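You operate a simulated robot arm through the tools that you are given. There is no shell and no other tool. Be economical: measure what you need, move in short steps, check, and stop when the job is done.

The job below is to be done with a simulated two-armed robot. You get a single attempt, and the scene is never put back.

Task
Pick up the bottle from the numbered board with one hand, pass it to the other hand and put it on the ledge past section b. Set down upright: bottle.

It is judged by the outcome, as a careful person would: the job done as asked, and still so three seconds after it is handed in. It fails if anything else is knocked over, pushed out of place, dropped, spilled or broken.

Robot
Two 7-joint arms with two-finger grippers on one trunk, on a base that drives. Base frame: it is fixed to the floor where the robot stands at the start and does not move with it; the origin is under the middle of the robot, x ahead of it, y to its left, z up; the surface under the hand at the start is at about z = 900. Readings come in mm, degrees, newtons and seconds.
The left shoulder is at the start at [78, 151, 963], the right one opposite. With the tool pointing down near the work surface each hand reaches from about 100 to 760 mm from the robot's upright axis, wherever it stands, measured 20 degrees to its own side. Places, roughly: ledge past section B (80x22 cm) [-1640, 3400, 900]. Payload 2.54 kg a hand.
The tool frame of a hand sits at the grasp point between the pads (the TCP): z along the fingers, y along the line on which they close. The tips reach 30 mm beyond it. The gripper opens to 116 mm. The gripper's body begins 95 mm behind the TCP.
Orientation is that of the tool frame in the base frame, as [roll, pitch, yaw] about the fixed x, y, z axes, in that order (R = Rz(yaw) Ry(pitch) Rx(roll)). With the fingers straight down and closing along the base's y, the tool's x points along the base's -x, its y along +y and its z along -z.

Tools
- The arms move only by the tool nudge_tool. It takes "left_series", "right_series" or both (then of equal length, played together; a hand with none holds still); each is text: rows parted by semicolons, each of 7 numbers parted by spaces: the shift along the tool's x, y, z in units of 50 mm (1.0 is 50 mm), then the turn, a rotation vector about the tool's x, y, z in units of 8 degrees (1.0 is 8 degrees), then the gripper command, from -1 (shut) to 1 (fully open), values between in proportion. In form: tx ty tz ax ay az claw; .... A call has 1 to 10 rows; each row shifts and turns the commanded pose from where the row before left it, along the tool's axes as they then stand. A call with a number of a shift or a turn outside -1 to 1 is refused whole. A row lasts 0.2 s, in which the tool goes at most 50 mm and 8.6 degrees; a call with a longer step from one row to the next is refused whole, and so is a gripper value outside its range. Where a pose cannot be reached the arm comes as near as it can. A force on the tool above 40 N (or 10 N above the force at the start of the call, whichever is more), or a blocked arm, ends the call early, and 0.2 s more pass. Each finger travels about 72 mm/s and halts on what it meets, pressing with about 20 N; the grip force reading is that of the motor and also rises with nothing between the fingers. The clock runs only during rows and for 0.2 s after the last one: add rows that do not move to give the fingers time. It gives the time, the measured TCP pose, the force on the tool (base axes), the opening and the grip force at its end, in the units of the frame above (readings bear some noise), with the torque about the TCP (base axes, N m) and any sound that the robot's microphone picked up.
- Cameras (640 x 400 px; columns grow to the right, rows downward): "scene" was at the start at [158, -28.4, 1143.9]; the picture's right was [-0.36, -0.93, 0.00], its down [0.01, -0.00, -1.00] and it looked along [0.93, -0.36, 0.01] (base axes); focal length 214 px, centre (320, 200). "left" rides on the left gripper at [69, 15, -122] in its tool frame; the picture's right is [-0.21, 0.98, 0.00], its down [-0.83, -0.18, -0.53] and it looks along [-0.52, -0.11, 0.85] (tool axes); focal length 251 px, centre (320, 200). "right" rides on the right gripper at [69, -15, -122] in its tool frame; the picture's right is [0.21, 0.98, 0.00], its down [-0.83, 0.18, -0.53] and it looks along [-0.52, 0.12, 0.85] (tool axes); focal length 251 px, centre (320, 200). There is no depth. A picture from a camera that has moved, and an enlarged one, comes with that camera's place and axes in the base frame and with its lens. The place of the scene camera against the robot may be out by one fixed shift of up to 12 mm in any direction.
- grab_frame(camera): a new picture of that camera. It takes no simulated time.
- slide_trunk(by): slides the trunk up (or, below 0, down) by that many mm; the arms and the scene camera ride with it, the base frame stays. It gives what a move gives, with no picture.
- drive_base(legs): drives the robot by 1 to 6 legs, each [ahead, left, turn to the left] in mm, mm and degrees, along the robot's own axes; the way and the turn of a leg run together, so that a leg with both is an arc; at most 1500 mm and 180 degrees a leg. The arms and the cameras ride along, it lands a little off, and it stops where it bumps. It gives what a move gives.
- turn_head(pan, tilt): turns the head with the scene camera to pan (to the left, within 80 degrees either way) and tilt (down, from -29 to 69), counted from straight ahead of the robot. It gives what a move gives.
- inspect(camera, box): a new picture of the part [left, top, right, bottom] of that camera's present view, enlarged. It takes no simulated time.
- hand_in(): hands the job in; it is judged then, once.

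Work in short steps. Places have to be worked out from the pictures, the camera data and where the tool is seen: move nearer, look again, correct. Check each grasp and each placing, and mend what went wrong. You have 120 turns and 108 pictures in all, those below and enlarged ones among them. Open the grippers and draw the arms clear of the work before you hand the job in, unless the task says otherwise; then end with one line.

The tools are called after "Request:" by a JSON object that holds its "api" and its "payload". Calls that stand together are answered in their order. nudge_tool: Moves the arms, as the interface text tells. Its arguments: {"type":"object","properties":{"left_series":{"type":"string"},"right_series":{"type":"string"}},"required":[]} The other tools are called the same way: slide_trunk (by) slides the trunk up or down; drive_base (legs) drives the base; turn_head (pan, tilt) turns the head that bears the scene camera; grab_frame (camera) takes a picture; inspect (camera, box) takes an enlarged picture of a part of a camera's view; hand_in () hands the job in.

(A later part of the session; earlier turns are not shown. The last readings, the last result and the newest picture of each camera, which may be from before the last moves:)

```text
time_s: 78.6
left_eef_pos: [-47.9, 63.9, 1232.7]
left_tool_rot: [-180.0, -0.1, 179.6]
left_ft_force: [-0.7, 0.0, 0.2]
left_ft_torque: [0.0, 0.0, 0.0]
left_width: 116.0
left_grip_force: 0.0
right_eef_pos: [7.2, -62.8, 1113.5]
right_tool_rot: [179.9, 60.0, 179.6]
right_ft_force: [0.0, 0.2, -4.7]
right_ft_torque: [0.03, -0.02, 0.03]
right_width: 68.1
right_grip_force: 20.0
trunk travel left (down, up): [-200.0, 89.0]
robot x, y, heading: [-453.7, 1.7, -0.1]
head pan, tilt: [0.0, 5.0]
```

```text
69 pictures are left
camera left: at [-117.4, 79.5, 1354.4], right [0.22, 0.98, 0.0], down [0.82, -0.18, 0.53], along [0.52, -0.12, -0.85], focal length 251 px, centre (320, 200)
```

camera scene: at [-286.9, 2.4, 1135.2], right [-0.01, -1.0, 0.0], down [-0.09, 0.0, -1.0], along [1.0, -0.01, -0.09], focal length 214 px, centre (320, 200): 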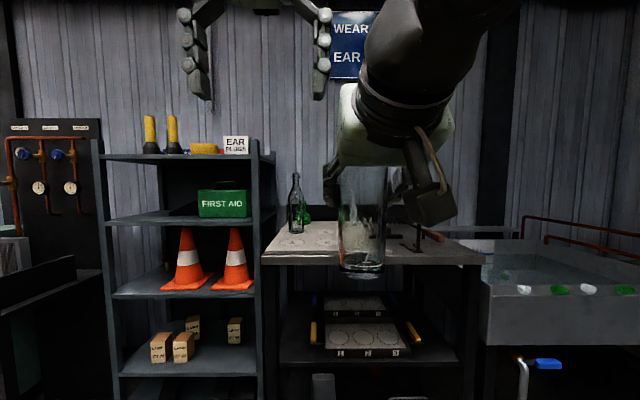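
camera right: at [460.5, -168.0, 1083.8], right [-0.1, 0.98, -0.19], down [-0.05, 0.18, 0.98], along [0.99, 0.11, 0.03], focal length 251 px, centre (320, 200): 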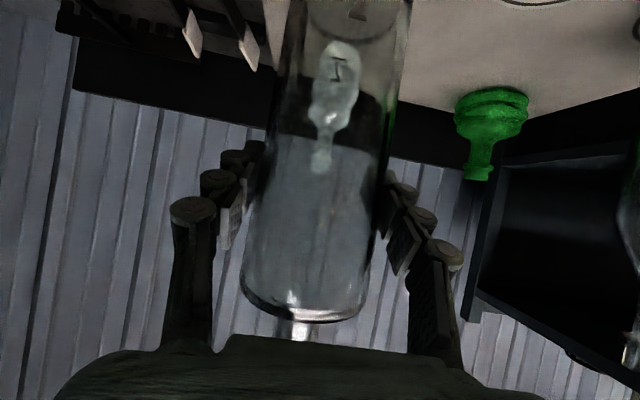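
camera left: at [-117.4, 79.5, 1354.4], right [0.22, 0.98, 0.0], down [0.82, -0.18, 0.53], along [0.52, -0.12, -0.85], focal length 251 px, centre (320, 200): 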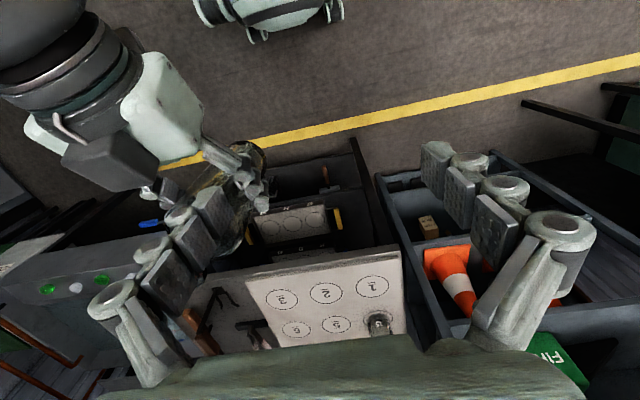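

Left tool-down height tops out near 1232, so lower the bottle to make room, and shift it left a little.

Request:
{"api": "nudge_tool", "payload": {"right_series": "0.44 0.27 0.25 0 0 0 -1; 0.44 0.27 0.25 0 0 0 -1; 0.44 0.27 0.25 0 0 0 -1; 0 0 0 0 0 0 -1; 0 0 0 0 0 0 -1"}}

Request:
{"api": "nudge_tool", "payload": {"left_series": "-0.4 -0.4 0 0 0 0 1; -0.4 -0.4 0 0 0 0 1; -0.3 -0.2 0 0 0 0 1; 0 0 0 0 0 0 1"}}

Request:
{"api": "grab_frame", "payload": {"camera": "left"}}

Request:
{"api": "grab_frame", "payload": {"camera": "scene"}}

```text
time_s: 79.8
left_eef_pos: [-48.5, 63.8, 1231.3]
left_tool_rot: [-180.0, 0.0, 179.8]
left_ft_force: [-1.0, 0.5, 0.6]
left_ft_torque: [0.0, 0.01, -0.02]
left_width: 115.8
left_grip_force: 0.0
right_eef_pos: [14.4, -55.1, 1064.4]
right_tool_rot: [179.9, 59.9, 179.5]
right_ft_force: [0.6, -0.2, -4.0]
right_ft_torque: [-0.01, -0.02, 0.01]
right_width: 68.4
right_grip_force: 19.7
right hand out of reach, approached as far as the arm can: row 1, 2, 3
trunk travel left (down, up): [-200.0, 89.0]
robot x, y, heading: [-452.0, 0.8, -0.5]
head pan, tilt: [0.0, 5.0]
```

```text
time_s: 80.8
left_eef_pos: [2.2, 15.6, 1219.4]
left_tool_rot: [-180.0, 0.2, 179.7]
left_ft_force: [-0.7, 0.5, 0.0]
left_ft_torque: [-0.01, 0.02, 0.02]
left_width: 116.3
left_grip_force: 0.1
left hand out of reach, approached as far as the arm can: row 2, 3
right_eef_pos: [13.3, -53.9, 1064.0]
right_tool_rot: [179.9, 60.0, 179.6]
right_ft_force: [-0.8, -1.0, -3.8]
right_ft_torque: [0.01, -0.02, 0.03]
right_width: 68.2
right_grip_force: 20.4
trunk travel left (down, up): [-200.0, 89.0]
robot x, y, heading: [-452.9, -0.8, -0.3]
head pan, tilt: [0.0, 5.0]
```

```text
68 pictures are left
camera left: at [-67.7, 32.3, 1340.8], right [0.22, 0.98, 0.0], down [0.82, -0.18, 0.54], along [0.52, -0.12, -0.84], focal length 251 px, centre (320, 200)
```

left: 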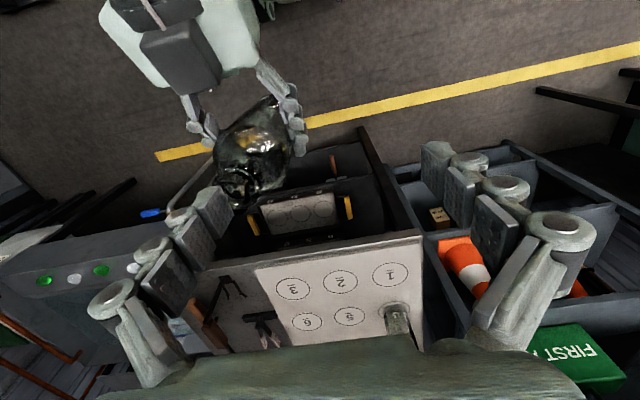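

```text
67 pictures are left
camera scene: at [-287.0, 2.5, 1135.3], right [0.0, -1.0, 0.0], down [-0.09, 0.0, -1.0], along [1.0, 0.0, -0.09], focal length 214 px, centre (320, 200)
```

scene: 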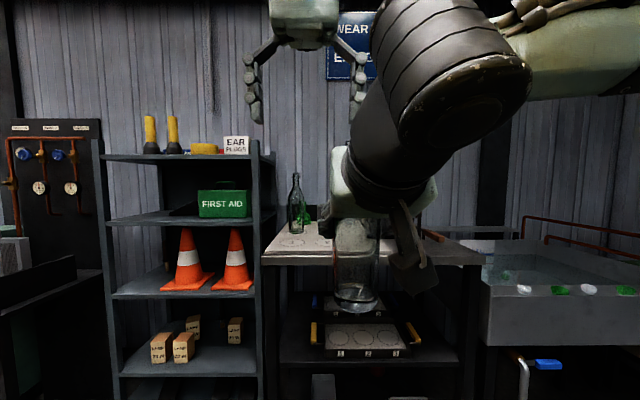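

Lip clearance is too small here; move the bottle forward and lower.

Request:
{"api": "nudge_tool", "payload": {"right_series": "0 0 0.7 0 0 0 -1; 0.05 0.2 0.76 0 0 0 -1; 0 0.2 0 0 0 0 -1; 0 0.2 0 0 0 0 -1; 0 0 0 0 0 0 -1"}}

```text
time_s: 82.0
left_eef_pos: [2.9, 16.6, 1218.3]
left_tool_rot: [-180.0, 0.2, 179.7]
left_ft_force: [0.1, -0.4, -0.2]
left_ft_torque: [0.01, -0.01, 0.01]
left_width: 115.9
left_grip_force: 0.0
right_eef_pos: [77.8, -56.2, 1027.6]
right_tool_rot: [179.9, 60.0, 179.6]
right_ft_force: [-0.2, -1.3, -5.7]
right_ft_torque: [0.04, 0.03, 0.0]
right_width: 68.0
right_grip_force: 20.3
right hand out of reach, approached as far as the arm can: row 2, 3, 4
trunk travel left (down, up): [-200.0, 89.0]
robot x, y, heading: [-449.6, 1.4, -0.4]
head pan, tilt: [0.0, 5.0]
```

Lip now at ≈1145. Move the left hand over the neck at its upper limit.

Request:
{"api": "nudge_tool", "payload": {"left_series": "-0.38 -0.37 0 0 0 0 1; -0.38 -0.37 0 0 0 0 1; -0.38 -0.37 0 0 0 0 1; -0.38 -0.37 0 0 0 0 1; 0 0 0 0 0 0 1"}}

Request:
{"api": "grab_frame", "payload": {"camera": "left"}}

Request:
{"api": "grab_frame", "payload": {"camera": "scene"}}

```text
time_s: 83.2
left_eef_pos: [57.0, -47.2, 1177.9]
left_tool_rot: [-179.8, 0.0, 179.8]
left_ft_force: [0.0, -0.9, -0.2]
left_ft_torque: [0.01, 0.01, -0.05]
left_width: 116.0
left_grip_force: 0.0
left hand out of reach, approached as far as the arm can: row 1, 2, 3, 4
right_eef_pos: [77.9, -57.9, 1028.0]
right_tool_rot: [-180.0, 60.0, 179.5]
right_ft_force: [0.6, 0.1, -3.8]
right_ft_torque: [-0.03, 0.03, 0.01]
right_width: 68.0
right_grip_force: 19.7
trunk travel left (down, up): [-200.0, 89.0]
robot x, y, heading: [-450.2, -2.7, -0.1]
head pan, tilt: [0.0, 5.0]
```

```text
66 pictures are left
camera left: at [-13.7, -30.6, 1299.0], right [0.22, 0.98, 0.0], down [0.82, -0.18, 0.54], along [0.52, -0.12, -0.84], focal length 251 px, centre (320, 200)
```

left: 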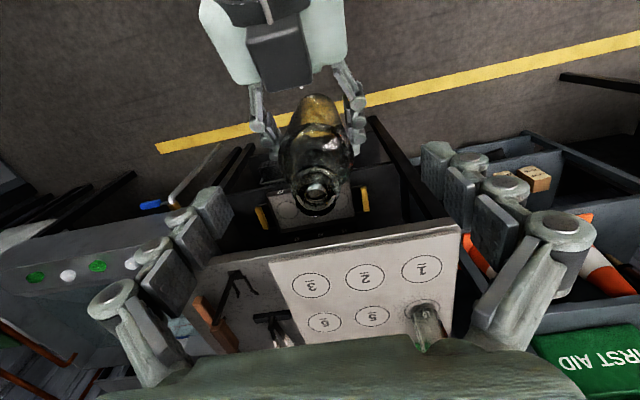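

```text
65 pictures are left
camera scene: at [-286.9, 2.5, 1135.3], right [0.0, -1.0, 0.0], down [-0.09, 0.0, -1.0], along [1.0, 0.0, -0.09], focal length 214 px, centre (320, 200)
```

scene: 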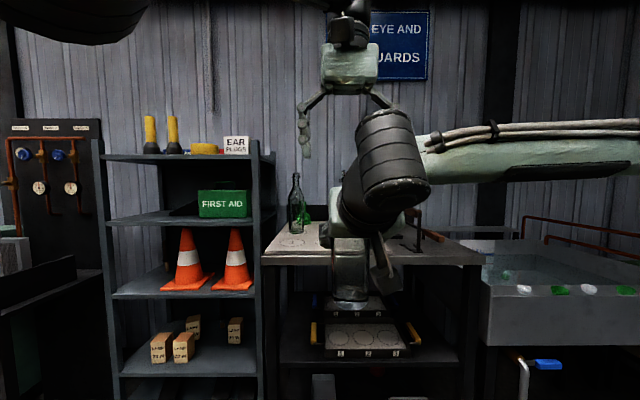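

The left camera confirms the lip at ≈[77,-55]. Descend with the open fingers straddling the neck to TCP z≈1122.

Request:
{"api": "nudge_tool", "payload": {"left_series": "-0.22 -0.1 0.2 0 0 0 1; -0.22 -0.1 0.3 0 0 0 1; 0 0 0.3 0 0 0 1; 0 0 0.3 0 0 0 1; 0 0 0 0 0 0 1"}}

Request:
{"api": "grab_frame", "payload": {"camera": "left"}}

Request:
{"api": "grab_frame", "payload": {"camera": "scene"}}

Request:
{"api": "grab_frame", "payload": {"camera": "right"}}

```text
time_s: 84.4
left_eef_pos: [77.9, -57.9, 1122.0]
left_tool_rot: [-179.9, -0.1, 179.7]
left_ft_force: [-0.1, 0.4, -0.1]
left_ft_torque: [-0.03, 0.01, -0.02]
left_width: 116.0
left_grip_force: 0.0
right_eef_pos: [78.5, -56.6, 1027.2]
right_tool_rot: [179.9, 60.1, 179.6]
right_ft_force: [-1.6, 0.6, -4.8]
right_ft_torque: [-0.01, -0.02, -0.02]
right_width: 68.0
right_grip_force: 19.6
trunk travel left (down, up): [-200.0, 89.0]
robot x, y, heading: [-452.2, -4.0, -0.4]
head pan, tilt: [0.0, 5.0]
```

```text
64 pictures are left
camera left: at [8.7, -41.5, 1244.8], right [0.22, 0.98, 0.0], down [0.83, -0.18, 0.53], along [0.52, -0.12, -0.85], focal length 251 px, centre (320, 200)
```

left: 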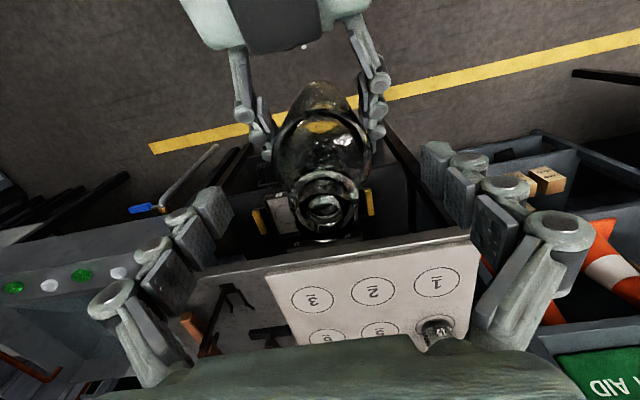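

```text
63 pictures are left
camera scene: at [-286.9, 2.4, 1135.3], right [0.0, -1.0, 0.0], down [-0.09, 0.0, -1.0], along [1.0, 0.0, -0.09], focal length 214 px, centre (320, 200)
```

scene: 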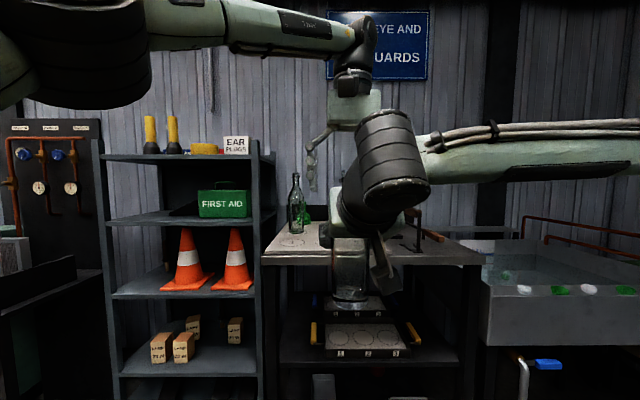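

```text
62 pictures are left
camera right: at [-61.8, -70.7, 1028.4], right [-0.1, 0.98, -0.19], down [-0.05, 0.18, 0.98], along [0.99, 0.11, 0.03], focal length 251 px, centre (320, 200)
```

right: 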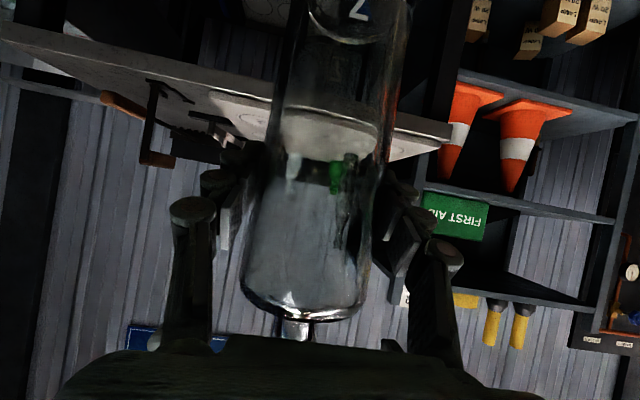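

Aligned within a few mm. Close the left fingers on the neck.

Request:
{"api": "nudge_tool", "payload": {"left_series": "0 0.05 0 0 0 0 0; 0 0 0 0 0 0 -1; 0 0 0 0 0 0 -1; 0 0 0 0 0 0 -1; 0 0 0 0 0 0 -1; 0 0 0 0 0 0 -1"}}

Request:
{"api": "grab_frame", "payload": {"camera": "left"}}

```text
time_s: 85.8
left_eef_pos: [78.6, -54.9, 1122.2]
left_tool_rot: [-179.9, 0.1, 179.7]
left_ft_force: [0.5, -8.4, 9.8]
left_ft_torque: [-0.57, -0.11, 0.0]
left_width: 35.9
left_grip_force: 20.4
right_eef_pos: [77.8, -57.7, 1027.1]
right_tool_rot: [-179.9, 59.9, 179.7]
right_ft_force: [-1.0, 9.2, -14.3]
right_ft_torque: [-0.26, 0.05, 0.04]
right_width: 68.2
right_grip_force: 19.7
trunk travel left (down, up): [-200.0, 89.0]
robot x, y, heading: [-452.3, -0.5, -0.6]
head pan, tilt: [0.0, 5.0]
```

```text
61 pictures are left
camera left: at [8.3, -38.9, 1245.0], right [0.22, 0.98, 0.0], down [0.82, -0.18, 0.54], along [0.52, -0.12, -0.84], focal length 251 px, centre (320, 200)
```

left: 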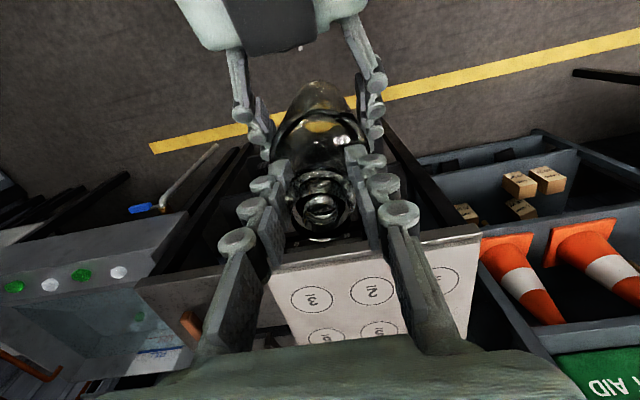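

It grips the collar (36 mm) but with ~10 N of cross-load. Reopen a little, shift up 5 mm and -2 mm in y, and close again.

Request:
{"api": "nudge_tool", "payload": {"left_series": "0 0 0 0 0 0 -0.1; 0 0 0 0 0 0 -0.1; 0 -0.04 -0.1 0 0 0 -0.1; 0 0 0 0 0 0 -1; 0 0 0 0 0 0 -1; 0 0 0 0 0 0 -1; 0 0 0 0 0 0 -1"}}

Request:
{"api": "inspect", "payload": {"camera": "left", "box": [220, 80, 440, 260]}}

```text
time_s: 87.4
left_eef_pos: [77.4, -56.5, 1127.2]
left_tool_rot: [179.9, -0.1, 179.8]
left_ft_force: [-0.3, 7.1, 0.4]
left_ft_torque: [0.23, 0.12, 0.02]
left_width: 36.0
left_grip_force: 20.2
right_eef_pos: [78.4, -56.7, 1028.1]
right_tool_rot: [179.8, 60.1, 179.4]
right_ft_force: [0.6, -6.7, 0.8]
right_ft_torque: [0.48, -0.04, -0.03]
right_width: 68.1
right_grip_force: 19.7
trunk travel left (down, up): [-200.0, 89.0]
robot x, y, heading: [-450.6, 0.3, -0.3]
head pan, tilt: [0.0, 5.0]
```

```text
2.22 times, centred on (330, 170) of left
camera zoom: at [8.2, -40.8, 1248.7], right [0.22, 0.98, 0.0], down [0.83, -0.19, 0.53], along [0.52, -0.12, -0.85], focal length 559 px, centre (298, 267)
```

zoom: 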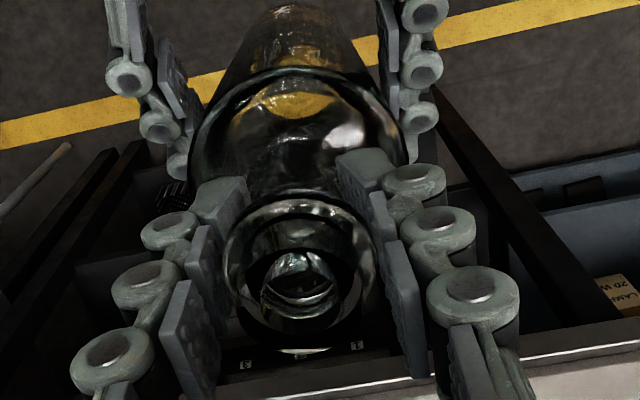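

Z-load is gone. Release the right hand gently and watch the left's load.

Request:
{"api": "nudge_tool", "payload": {"right_series": "0 0 0 0 0 0 0.3; 0 0 0 0 0 0 0.6; 0 0 0 0 0 0 1; 0 0 0 0 0 0 1", "left_series": "0 0 0 0 0 0 -1; 0 0 0 0 0 0 -1; 0 0 0 0 0 0 -1; 0 0 0 0 0 0 -1"}}

Request:
{"api": "grab_frame", "payload": {"camera": "right"}}

```text
time_s: 88.4
left_eef_pos: [78.4, -57.3, 1126.2]
left_tool_rot: [-179.9, 0.0, 179.8]
left_ft_force: [0.1, 0.3, 0.0]
left_ft_torque: [0.02, -0.02, 0.01]
left_width: 36.0
left_grip_force: 20.0
right_eef_pos: [77.2, -56.8, 1027.7]
right_tool_rot: [179.9, 60.0, 179.6]
right_ft_force: [0.5, 0.1, -0.2]
right_ft_torque: [0.02, 0.0, 0.02]
right_width: 115.9
right_grip_force: 0.1
trunk travel left (down, up): [-200.0, 89.0]
robot x, y, heading: [-456.0, -4.9, -0.5]
head pan, tilt: [0.0, 5.0]
```

```text
59 pictures are left
camera right: at [-61.7, -70.7, 1028.4], right [-0.1, 0.98, -0.19], down [-0.05, 0.18, 0.98], along [0.99, 0.11, 0.03], focal length 251 px, centre (320, 200)
```

right: 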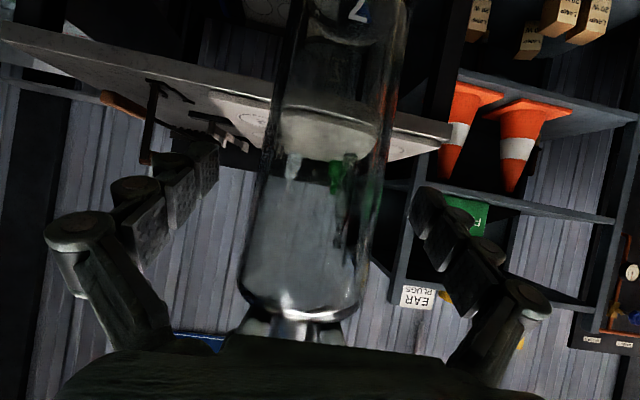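

The bottle stays in place though the left reads no load; recheck with a pause.

Request:
{"api": "nudge_tool", "payload": {"left_series": "0 0 0 0 0 0 -1; 0 0 0 0 0 0 -1"}}

Request:
{"api": "grab_frame", "payload": {"scene": "x", "camera": "right"}}

Request:
{"api": "grab_frame", "payload": {"camera": "left"}}

```text
time_s: 89.0
left_eef_pos: [78.3, -58.0, 1127.2]
left_tool_rot: [-180.0, 0.0, 179.7]
left_ft_force: [0.4, -1.0, 1.0]
left_ft_torque: [0.03, 0.01, -0.01]
left_width: 36.1
left_grip_force: 20.6
right_eef_pos: [78.8, -57.0, 1027.8]
right_tool_rot: [180.0, 60.0, 179.6]
right_ft_force: [-0.2, 0.2, 0.3]
right_ft_torque: [0.0, 0.01, 0.0]
right_width: 115.7
right_grip_force: 0.0
trunk travel left (down, up): [-200.0, 89.0]
robot x, y, heading: [-452.8, -0.4, -0.4]
head pan, tilt: [0.0, 5.0]
```

```text
58 pictures are left
camera right: at [-61.7, -70.7, 1028.4], right [-0.1, 0.98, -0.19], down [-0.05, 0.18, 0.98], along [0.99, 0.11, 0.03], focal length 251 px, centre (320, 200)
```

right: 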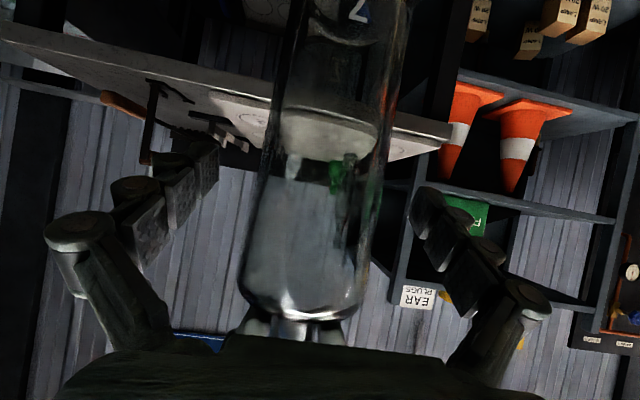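

```text
57 pictures are left
camera left: at [8.1, -40.9, 1248.9], right [0.22, 0.98, 0.0], down [0.83, -0.18, 0.53], along [0.52, -0.12, -0.85], focal length 251 px, centre (320, 200)
```

left: 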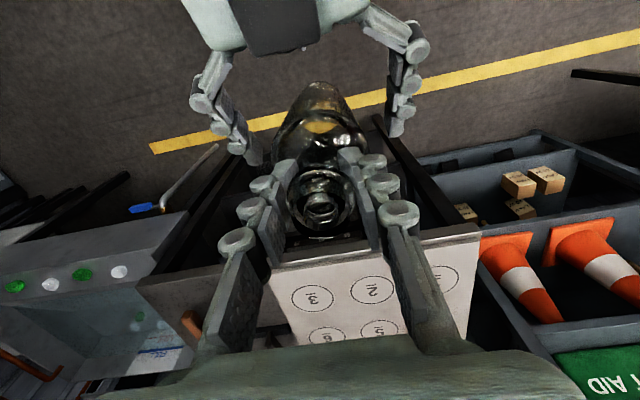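

The left hand holds the bottle steadily alone. Withdraw the right hand along its axis and then off to the right.

Request:
{"api": "nudge_tool", "payload": {"right_series": "0 0 -0.55 0 0 0 1; 0 0 -0.55 0 0 0 1; 0 0 -0.55 0 0 0 1; 0 -0.8 0 0 0 0 1; 0 -0.8 0 0 0 0 1; 0 -0.8 0 0 0 0 1; 0 -0.8 0 0 0 0 1; 0 0 0 0 0 0 1", "left_series": "0 0 0 0 0 0 -1; 0 0 0 0 0 0 -1; 0 0 0 0 0 0 -1; 0 0 0 0 0 0 -1; 0 0 0 0 0 0 -1; 0 0 0 0 0 0 -1; 0 0 0 0 0 0 -1; 0 0 0 0 0 0 -1"}}

Request:
{"api": "grab_frame", "payload": {"camera": "scene"}}

Request:
{"api": "grab_frame", "payload": {"camera": "left"}}

```text
time_s: 90.8
left_eef_pos: [77.6, -57.0, 1126.8]
left_tool_rot: [-180.0, 0.1, 179.7]
left_ft_force: [-0.1, 0.6, 0.1]
left_ft_torque: [0.03, 0.03, 0.0]
left_width: 35.9
left_grip_force: 19.4
right_eef_pos: [4.6, -217.5, 1066.2]
right_tool_rot: [-180.0, 60.0, 179.7]
right_ft_force: [0.7, 0.1, -0.5]
right_ft_torque: [-0.01, 0.02, -0.01]
right_width: 115.9
right_grip_force: 0.1
trunk travel left (down, up): [-200.0, 89.0]
robot x, y, heading: [-457.3, -0.5, -0.5]
head pan, tilt: [0.0, 5.0]
```

```text
56 pictures are left
camera scene: at [-286.8, 2.6, 1135.3], right [0.0, -1.0, 0.0], down [-0.09, 0.0, -1.0], along [1.0, 0.0, -0.09], focal length 214 px, centre (320, 200)
```

scene: 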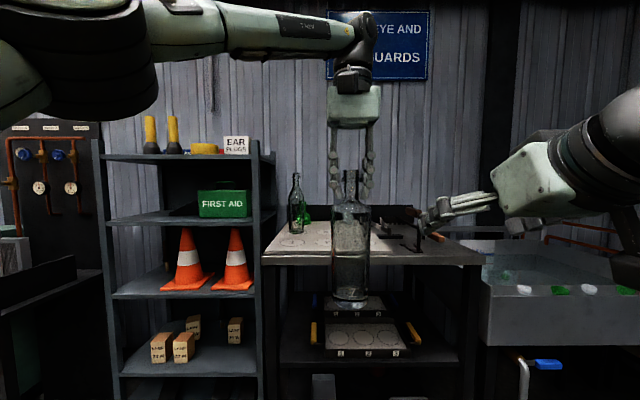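

```text
55 pictures are left
camera left: at [8.1, -40.7, 1248.9], right [0.22, 0.98, 0.0], down [0.83, -0.18, 0.53], along [0.52, -0.12, -0.85], focal length 251 px, centre (320, 200)
```

left: 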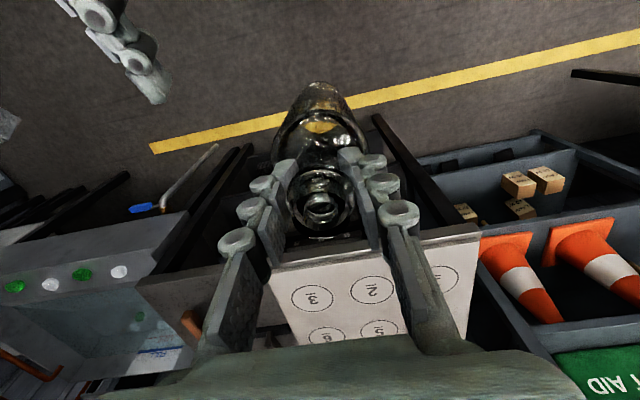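

Handover done: the left hand holds the bottle upright, base ≈212 mm below its TCP. Raise the trunk, fold the right hand back to tool-down, and draw the left closer.

Request:
{"api": "slide_trunk", "payload": {"by": 85}}

Request:
{"api": "nudge_tool", "payload": {"right_series": "0 -0.2 0 0 1 0 1; 0 -0.2 0 0 1 0 1; 0 0 0 0 1 0 1; 0 0 0 0 1 0 1; 0 0 0 0 1 0 1; 0 0 0 0 1 0 1; 0 0 0 0 1 0 1; 0 0 0 0 0.5 0 1; 0.5 0 -0.5 0 0 0 1; 0.5 0 -0.5 0 0 0 1", "left_series": "0 0.2 -0.1 0 0 0 -1; 0 0.2 -0.1 0 0 0 -1; 0 0.2 -0.1 0 0 0 -1; 0 0.2 -0.1 0 0 0 -1; 0.1 0.2 -0.1 0 0 0 -1; 0.1 0.2 -0.1 0 0 0 -1; 0.1 0.2 0 0 0 0 -1; 0.1 0.2 0 0 0 0 -1; 0.1 0.2 0 0 0 0 -1; 0 0 0 0 0 0 -1"}}

Request:
{"api": "grab_frame", "payload": {"camera": "scene"}}

```text
time_s: 92.0
left_eef_pos: [77.5, -57.5, 1212.3]
left_tool_rot: [-180.0, 0.0, 179.6]
left_ft_force: [1.1, 0.6, -5.8]
left_ft_torque: [0.01, 0.01, 0.02]
left_width: 36.0
left_grip_force: 20.5
right_eef_pos: [5.4, -217.7, 1151.2]
right_tool_rot: [180.0, 60.0, 179.6]
right_ft_force: [-0.3, -0.7, 0.9]
right_ft_torque: [-0.01, -0.01, -0.01]
right_width: 116.1
right_grip_force: 0.1
trunk travel left (down, up): [-285.0, 4.0]
robot x, y, heading: [-452.0, -2.4, -0.7]
head pan, tilt: [0.0, 5.0]
```

```text
time_s: 94.2
left_eef_pos: [51.5, 32.2, 1241.5]
left_tool_rot: [-180.0, -0.1, 179.8]
left_ft_force: [0.5, 0.6, -4.9]
left_ft_torque: [0.02, 0.01, -0.01]
left_width: 36.0
left_grip_force: 20.1
right_eef_pos: [-44.7, -235.8, 1203.9]
right_tool_rot: [179.9, 0.0, 179.7]
right_ft_force: [0.6, -0.5, 0.4]
right_ft_torque: [-0.01, 0.0, -0.02]
right_width: 116.0
right_grip_force: 0.2
trunk travel left (down, up): [-285.0, 4.0]
robot x, y, heading: [-453.7, -2.5, -0.1]
head pan, tilt: [0.0, 5.0]
```

```text
54 pictures are left
camera scene: at [-287.2, 2.4, 1220.3], right [0.0, -1.0, 0.0], down [-0.09, 0.0, -1.0], along [1.0, 0.0, -0.09], focal length 214 px, centre (320, 200)
```

scene: 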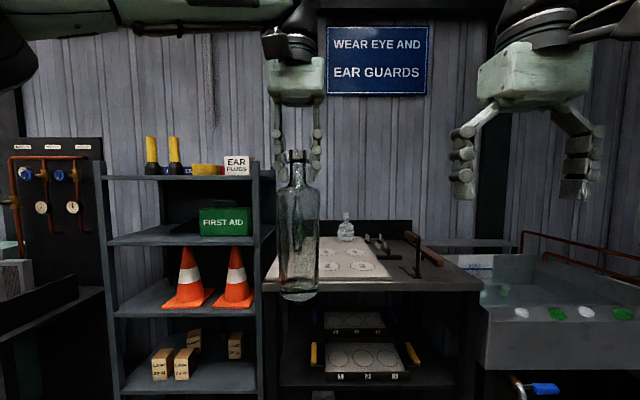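

Carry the bottle to the ledge along the earlier route, stopping well back from it.

Request:
{"api": "drive_base", "payload": {"legs": [[0, 0, 90], [1500, 0, 0], [1500, 0, 0], [450, 0, 0], [0, 0, 90]]}}

Request:
{"api": "turn_head", "payload": {"pan": 0, "tilt": 15}}

Request:
{"api": "grab_frame", "payload": {"camera": "scene"}}

Request:
{"api": "grab_frame", "payload": {"camera": "left"}}

```text
time_s: 118.8
left_eef_pos: [-845.6, 3453.4, 1240.4]
left_tool_rot: [-180.0, -0.1, -3.4]
left_ft_force: [-0.4, -1.0, -5.4]
left_ft_torque: [0.02, -0.02, 0.0]
left_width: 36.3
left_grip_force: 20.3
right_eef_pos: [-735.3, 3715.7, 1203.7]
right_tool_rot: [-180.0, 0.0, -3.5]
right_ft_force: [0.0, -0.7, -0.5]
right_ft_torque: [-0.04, 0.02, 0.05]
right_width: 116.0
right_grip_force: 0.0
trunk travel left (down, up): [-285.0, 4.0]
robot x, y, heading: [-338.6, 3461.0, 176.4]
head pan, tilt: [0.0, 5.0]
```

```text
time_s: 119.5
left_eef_pos: [-846.1, 3453.7, 1241.6]
left_tool_rot: [179.9, 0.0, -3.4]
left_ft_force: [0.6, -0.3, -4.6]
left_ft_torque: [0.01, -0.03, 0.03]
left_width: 35.9
left_grip_force: 19.7
right_eef_pos: [-735.1, 3714.3, 1203.3]
right_tool_rot: [180.0, 0.0, -3.5]
right_ft_force: [0.2, -0.6, 0.4]
right_ft_torque: [0.03, 0.02, 0.01]
right_width: 116.0
right_grip_force: 0.0
trunk travel left (down, up): [-285.0, 4.0]
robot x, y, heading: [-339.6, 3457.9, 176.7]
head pan, tilt: [0.0, 15.0]
```

```text
53 pictures are left
camera scene: at [-494.9, 3472.1, 1204.1], right [0.06, 1.0, 0.0], down [0.26, -0.02, -0.97], along [-0.96, 0.06, -0.26], focal length 214 px, centre (320, 200)
```

scene: 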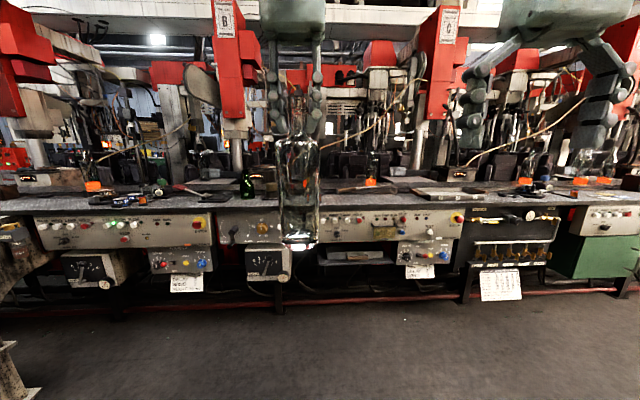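

```text
52 pictures are left
camera left: at [-779.2, 3434.7, 1363.3], right [-0.27, -0.96, 0.0], down [-0.81, 0.23, 0.53], along [-0.51, 0.15, -0.85], focal length 251 px, centre (320, 200)
```

left: 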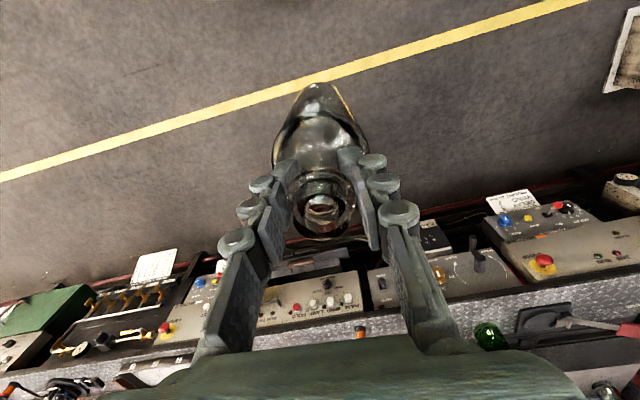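

Straighten the heading and go closer, stopping with the bottle still short of the ledge (TCP x≈-1400).

Request:
{"api": "drive_base", "payload": {"legs": [[0, 0, 3.4], [540, 0, 0]]}}

Request:
{"api": "turn_head", "payload": {"pan": 0, "tilt": 30}}

Request:
{"api": "grab_frame", "payload": {"camera": "scene"}}

Request:
{"api": "grab_frame", "payload": {"camera": "left"}}

Request:
{"api": "grab_frame", "payload": {"camera": "right"}}

```text
time_s: 123.1
left_eef_pos: [-1393.5, 3428.2, 1241.2]
left_tool_rot: [180.0, 0.1, -0.3]
left_ft_force: [-0.9, 0.3, -5.1]
left_ft_torque: [-0.03, -0.03, 0.03]
left_width: 36.0
left_grip_force: 20.0
right_eef_pos: [-1296.1, 3696.6, 1202.4]
right_tool_rot: [-180.0, 0.0, -0.5]
right_ft_force: [0.0, -0.4, 0.1]
right_ft_torque: [-0.02, 0.0, -0.01]
right_width: 116.1
right_grip_force: 0.0
trunk travel left (down, up): [-285.0, 4.0]
robot x, y, heading: [-887.4, 3461.5, 179.7]
head pan, tilt: [0.0, 15.0]
```

```text
time_s: 123.9
left_eef_pos: [-1392.0, 3429.1, 1242.1]
left_tool_rot: [179.9, 0.0, -0.3]
left_ft_force: [0.3, 0.0, -5.2]
left_ft_torque: [0.02, 0.02, 0.02]
left_width: 36.0
left_grip_force: 20.0
right_eef_pos: [-1295.7, 3696.3, 1203.0]
right_tool_rot: [-180.0, 0.0, -0.6]
right_ft_force: [0.4, -0.2, -0.2]
right_ft_torque: [-0.02, 0.04, 0.01]
right_width: 116.0
right_grip_force: 0.1
trunk travel left (down, up): [-285.0, 4.0]
robot x, y, heading: [-885.8, 3459.8, 179.7]
head pan, tilt: [0.0, 30.0]
```

```text
51 pictures are left
camera scene: at [-1038.9, 3465.8, 1179.9], right [0.01, 1.0, 0.0], down [0.5, 0.0, -0.87], along [-0.87, 0.01, -0.5], focal length 214 px, centre (320, 200)
```

scene: 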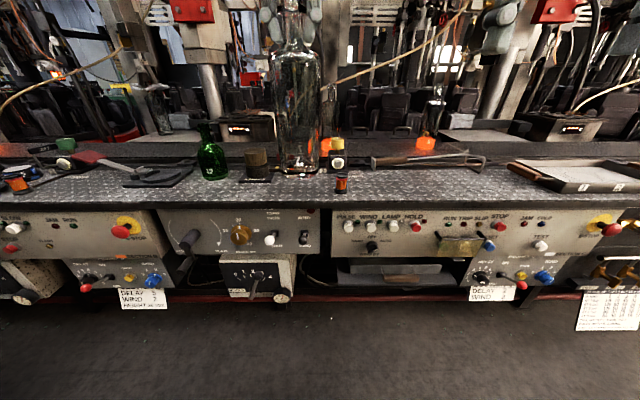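

```text
50 pictures are left
camera left: at [-1323.9, 3413.9, 1363.3], right [-0.22, -0.98, 0.0], down [-0.82, 0.19, 0.53], along [-0.52, 0.12, -0.85], focal length 251 px, centre (320, 200)
```

left: 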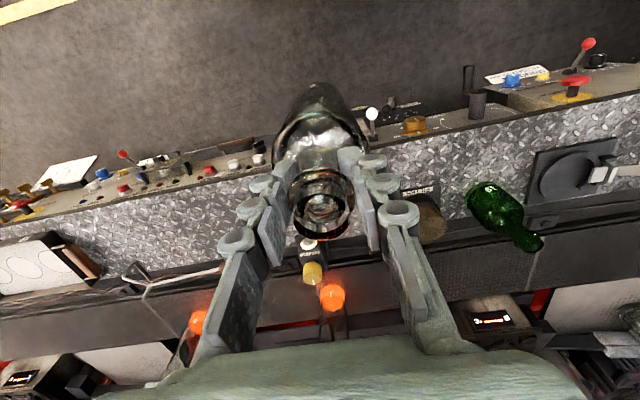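

```text
49 pictures are left
camera right: at [-1226.1, 3711.3, 1324.7], right [0.21, -0.98, 0.0], down [-0.83, -0.17, 0.53], along [-0.52, -0.11, -0.85], focal length 251 px, centre (320, 200)
```

right: 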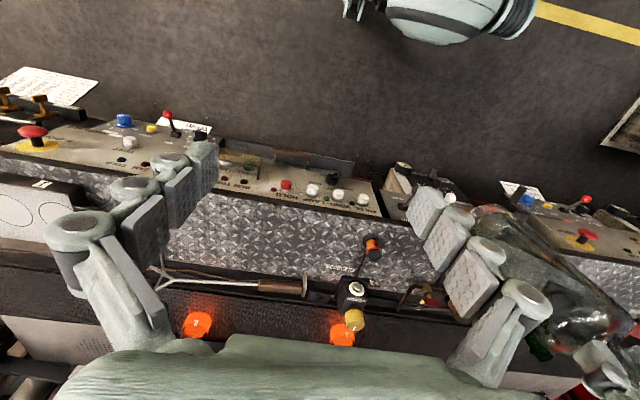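

The ledge plate spans x≈-1500…-1710; free spot at ≈[-1605, 3415] between the black stand (y≤3303) and the spool (y≈3528). Drive closer by 130 mm, keeping the bottle high.

Request:
{"api": "drive_base", "payload": {"legs": [[130, 12, 0]]}}

Request:
{"api": "grab_frame", "payload": {"camera": "left"}}

Request:
{"api": "turn_head", "payload": {"pan": 0, "tilt": -5}}

Request:
{"api": "grab_frame", "payload": {"camera": "scene"}}

```text
time_s: 125.2
left_eef_pos: [-1520.4, 3417.1, 1240.4]
left_tool_rot: [-180.0, -0.1, -0.3]
left_ft_force: [-0.5, 0.8, -6.1]
left_ft_torque: [0.0, -0.03, -0.02]
left_width: 36.2
left_grip_force: 19.3
right_eef_pos: [-1423.0, 3684.1, 1202.8]
right_tool_rot: [180.0, 0.0, -0.5]
right_ft_force: [-1.0, 0.0, -0.1]
right_ft_torque: [0.01, -0.04, 0.01]
right_width: 115.7
right_grip_force: 0.0
trunk travel left (down, up): [-285.0, 4.0]
robot x, y, heading: [-1014.6, 3449.6, 179.5]
head pan, tilt: [0.0, 30.0]
```

```text
48 pictures are left
camera left: at [-1452.5, 3402.2, 1362.9], right [-0.22, -0.98, 0.0], down [-0.83, 0.19, 0.53], along [-0.52, 0.12, -0.85], focal length 251 px, centre (320, 200)
```

left: 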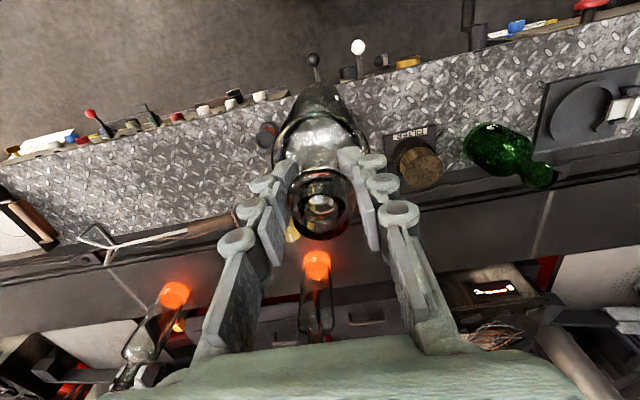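

```text
time_s: 126.2
left_eef_pos: [-1519.9, 3418.1, 1239.9]
left_tool_rot: [-179.9, 0.0, -0.4]
left_ft_force: [0.4, -0.1, -5.0]
left_ft_torque: [0.0, 0.02, 0.0]
left_width: 36.1
left_grip_force: 20.3
right_eef_pos: [-1424.7, 3683.7, 1203.6]
right_tool_rot: [179.9, 0.0, -0.6]
right_ft_force: [0.2, -0.4, -0.5]
right_ft_torque: [0.01, -0.03, 0.02]
right_width: 115.9
right_grip_force: 0.0
trunk travel left (down, up): [-285.0, 4.0]
robot x, y, heading: [-1013.4, 3448.3, 179.5]
head pan, tilt: [0.0, -5.0]
```

```text
47 pictures are left
camera scene: at [-1163.7, 3454.5, 1235.9], right [0.01, 1.0, 0.0], down [-0.09, 0.0, -1.0], along [-1.0, 0.01, 0.09], focal length 214 px, centre (320, 200)
```

scene: 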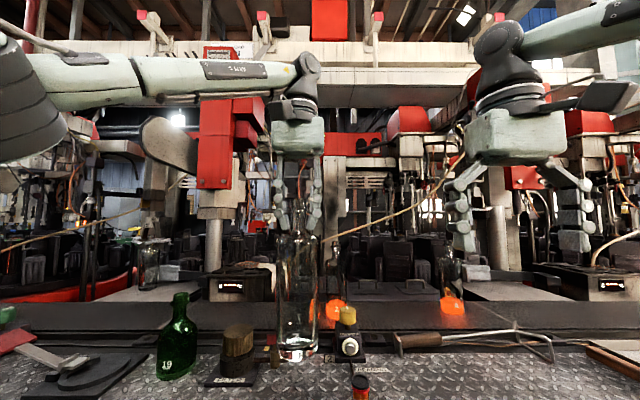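

Path above is clear. Move the bottle forward 90 mm and down to base ≈ 928.

Request:
{"api": "nudge_tool", "payload": {"left_series": "-0.45 0.01 0 0 0 0 -1; -0.45 0.02 0 0 0 0 -1; -0.45 0.02 0.3 0 0 0 -1; -0.45 0 0.4 0 0 0 -1; 0 0 0.5 0 0 0 -1; 0 0 0.5 0 0 0 -1; 0 0 0.3 0 0 0 -1; 0 0 0 0 0 0 -1"}}

Request:
{"api": "turn_head", "payload": {"pan": 0, "tilt": 35}}

Request:
{"api": "grab_frame", "payload": {"camera": "scene"}}

Request:
{"api": "grab_frame", "payload": {"camera": "left"}}

```text
time_s: 128.0
left_eef_pos: [-1610.9, 3415.2, 1141.3]
left_tool_rot: [-179.8, 0.0, -0.3]
left_ft_force: [0.3, -0.3, -5.3]
left_ft_torque: [0.04, -0.02, 0.04]
left_width: 35.9
left_grip_force: 20.4
right_eef_pos: [-1423.2, 3685.3, 1202.8]
right_tool_rot: [-180.0, 0.0, -0.5]
right_ft_force: [-0.8, -0.3, 0.3]
right_ft_torque: [-0.01, 0.02, -0.01]
right_width: 116.0
right_grip_force: 0.1
trunk travel left (down, up): [-285.0, 4.0]
robot x, y, heading: [-1016.5, 3447.1, 179.7]
head pan, tilt: [0.0, -5.0]
```

```text
time_s: 129.1
left_eef_pos: [-1610.9, 3415.4, 1141.3]
left_tool_rot: [-180.0, 0.0, -0.3]
left_ft_force: [0.6, -0.4, -5.2]
left_ft_torque: [0.0, -0.01, 0.01]
left_width: 36.0
left_grip_force: 19.8
right_eef_pos: [-1423.8, 3685.7, 1205.0]
right_tool_rot: [-180.0, -0.1, -0.6]
right_ft_force: [-0.1, -0.1, 0.3]
right_ft_torque: [-0.04, -0.03, 0.0]
right_width: 116.3
right_grip_force: 0.2
trunk travel left (down, up): [-285.0, 4.0]
robot x, y, heading: [-1013.8, 3448.5, 179.8]
head pan, tilt: [0.0, 35.0]
```

```text
46 pictures are left
camera scene: at [-1164.3, 3454.5, 1172.1], right [0.01, 1.0, 0.0], down [0.57, 0.0, -0.82], along [-0.82, 0.01, -0.57], focal length 214 px, centre (320, 200)
```

scene: 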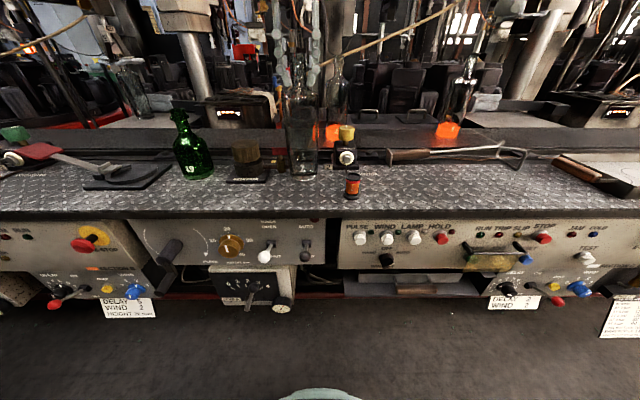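

```text
45 pictures are left
camera left: at [-1542.7, 3400.6, 1263.7], right [-0.22, -0.98, 0.0], down [-0.82, 0.19, 0.53], along [-0.52, 0.12, -0.85], focal length 251 px, centre (320, 200)
```

left: 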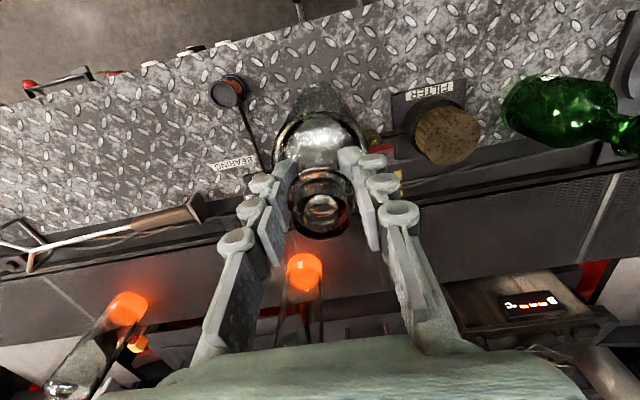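

The spot beneath is clear. Lower in small steps, watching the force.

Request:
{"api": "nudge_tool", "payload": {"left_series": "0 0 0.12 0 0 0 -1; 0 0 0.12 0 0 0 -1; 0 0 0.1 0 0 0 -1; 0 0 0.06 0 0 0 -1; 0 0 0 0 0 0 -1"}}

Request:
{"api": "inspect", "payload": {"camera": "scene", "box": [220, 100, 400, 230]}}

```text
time_s: 130.3
left_eef_pos: [-1610.1, 3414.4, 1120.5]
left_tool_rot: [-180.0, 0.0, -0.2]
left_ft_force: [1.3, 0.2, -4.9]
left_ft_torque: [0.03, 0.01, 0.01]
left_width: 35.8
left_grip_force: 20.2
right_eef_pos: [-1422.6, 3685.2, 1204.5]
right_tool_rot: [180.0, 0.0, -0.6]
right_ft_force: [0.2, 0.2, -0.6]
right_ft_torque: [0.01, 0.01, -0.01]
right_width: 116.1
right_grip_force: 0.1
trunk travel left (down, up): [-285.0, 4.0]
robot x, y, heading: [-1014.8, 3448.9, 179.3]
head pan, tilt: [0.0, 35.0]
```

```text
3.08 times, centred on (310, 165) of scene
camera zoom: at [-1164.2, 3454.5, 1172.1], right [0.01, 1.0, 0.0], down [0.57, 0.0, -0.82], along [-0.82, 0.01, -0.57], focal length 660 px, centre (351, 308)
```

zoom: 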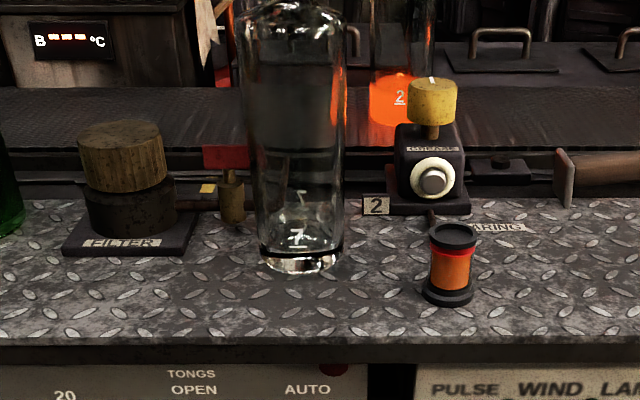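

Not yet touching (load still ≈-5 N). Continue in 2 mm steps.

Request:
{"api": "nudge_tool", "payload": {"left_series": "0 0 0.04 0 0 0 -1; 0 0 0.04 0 0 0 -1; 0 0 0.04 0 0 0 -1; 0 0 0 0 0 0 -1"}}

```text
time_s: 131.3
left_eef_pos: [-1609.6, 3415.6, 1114.3]
left_tool_rot: [-180.0, 0.0, -0.4]
left_ft_force: [0.7, 0.0, -5.1]
left_ft_torque: [0.01, -0.02, -0.02]
left_width: 36.1
left_grip_force: 20.5
right_eef_pos: [-1423.1, 3684.4, 1203.5]
right_tool_rot: [179.9, 0.0, -0.5]
right_ft_force: [-0.4, 0.0, -0.2]
right_ft_torque: [0.0, -0.02, 0.0]
right_width: 115.9
right_grip_force: 0.0
trunk travel left (down, up): [-285.0, 4.0]
robot x, y, heading: [-1015.7, 3448.7, 179.8]
head pan, tilt: [0.0, 35.0]
```

Request:
{"api": "nudge_tool", "payload": {"left_series": "0 0 0.04 0 0 0 -1; 0 0 0.03 0 0 0 -1; 0 0 0 0 0 0 -1"}}

```text
time_s: 132.1
left_eef_pos: [-1608.7, 3416.0, 1113.4]
left_tool_rot: [-180.0, 0.3, -0.2]
left_ft_force: [-2.3, 0.7, 7.2]
left_ft_torque: [-0.16, 0.42, 0.01]
left_width: 36.0
left_grip_force: 20.4
right_eef_pos: [-1422.5, 3684.4, 1203.9]
right_tool_rot: [180.0, 0.1, -0.6]
right_ft_force: [-0.5, 0.2, 0.3]
right_ft_torque: [0.01, -0.01, -0.01]
right_width: 116.1
right_grip_force: 0.1
trunk travel left (down, up): [-285.0, 4.0]
robot x, y, heading: [-1012.1, 3446.7, 179.7]
head pan, tilt: [0.0, 35.0]
```

Contact: load turned from -5 to +7 N. Relieve ~1 mm and look before releasing.

Request:
{"api": "nudge_tool", "payload": {"left_series": "0 0 -0.02 0 0 0 -1; 0 0 0 0 0 0 -1"}}

Request:
{"api": "inspect", "payload": {"camera": "scene", "box": [220, 50, 400, 230]}}

```text
time_s: 132.7
left_eef_pos: [-1610.1, 3415.6, 1113.1]
left_tool_rot: [-180.0, 0.0, -0.4]
left_ft_force: [-2.2, 2.3, 6.5]
left_ft_torque: [0.13, 0.45, -0.06]
left_width: 36.0
left_grip_force: 20.0
right_eef_pos: [-1422.3, 3684.3, 1203.4]
right_tool_rot: [-180.0, 0.0, -0.6]
right_ft_force: [-0.4, 0.0, 0.1]
right_ft_torque: [0.0, 0.01, 0.01]
right_width: 115.7
right_grip_force: 0.0
trunk travel left (down, up): [-285.0, 4.0]
robot x, y, heading: [-1013.8, 3448.6, 179.8]
head pan, tilt: [0.0, 35.0]
```

```text
2.22 times, centred on (310, 140) of scene
camera zoom: at [-1163.5, 3454.8, 1172.2], right [0.01, 1.0, 0.0], down [0.57, 0.0, -0.82], along [-0.82, 0.01, -0.57], focal length 477 px, centre (342, 333)
```

zoom: 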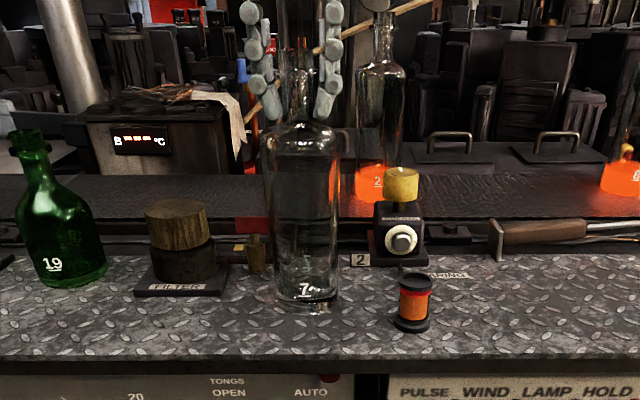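

The bottle stands upright on the plate. Open the left fingers gradually.

Request:
{"api": "nudge_tool", "payload": {"left_series": "0 0 0 0 0 0 -0.35; 0 0 0 0 0 0 -0.25; 0 0 0 0 0 0 0; 0 0 0 0 0 0 0.3; 0 0 0 0 0 0 0.6; 0 0 0 0 0 0 0.6"}}

Request:
{"api": "inspect", "payload": {"camera": "scene", "box": [220, 50, 400, 230]}}

Request:
{"api": "grab_frame", "payload": {"camera": "left"}}

```text
time_s: 134.1
left_eef_pos: [-1609.4, 3414.8, 1114.0]
left_tool_rot: [179.9, 0.0, -0.4]
left_ft_force: [0.4, 0.2, -0.1]
left_ft_torque: [0.0, 0.02, -0.01]
left_width: 92.9
left_grip_force: 0.0
right_eef_pos: [-1422.9, 3684.6, 1203.5]
right_tool_rot: [-179.9, 0.2, -0.5]
right_ft_force: [0.7, 0.4, -0.2]
right_ft_torque: [0.01, 0.01, -0.01]
right_width: 115.9
right_grip_force: 0.0
trunk travel left (down, up): [-285.0, 4.0]
robot x, y, heading: [-1015.9, 3451.8, 179.7]
head pan, tilt: [0.0, 35.0]
```

```text
2.22 times, centred on (310, 140) of scene
camera zoom: at [-1163.8, 3454.5, 1172.2], right [0.01, 1.0, 0.0], down [0.57, 0.0, -0.82], along [-0.82, 0.01, -0.57], focal length 477 px, centre (342, 333)
```

zoom: 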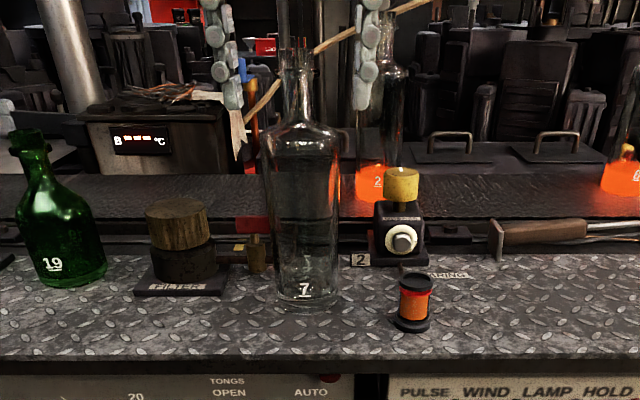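

```text
41 pictures are left
camera left: at [-1541.2, 3400.5, 1235.0], right [-0.22, -0.98, 0.0], down [-0.82, 0.19, 0.53], along [-0.52, 0.12, -0.85], focal length 251 px, centre (320, 200)
```

left: 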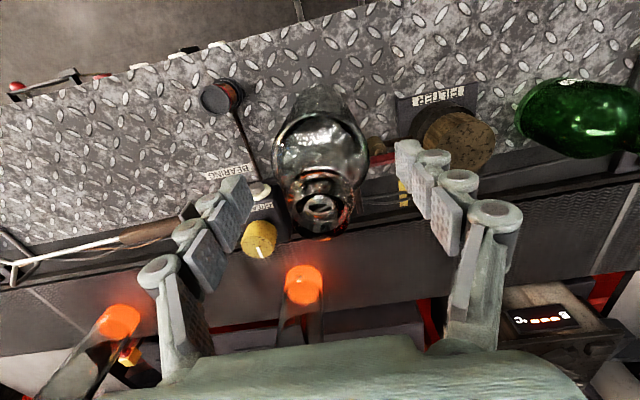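

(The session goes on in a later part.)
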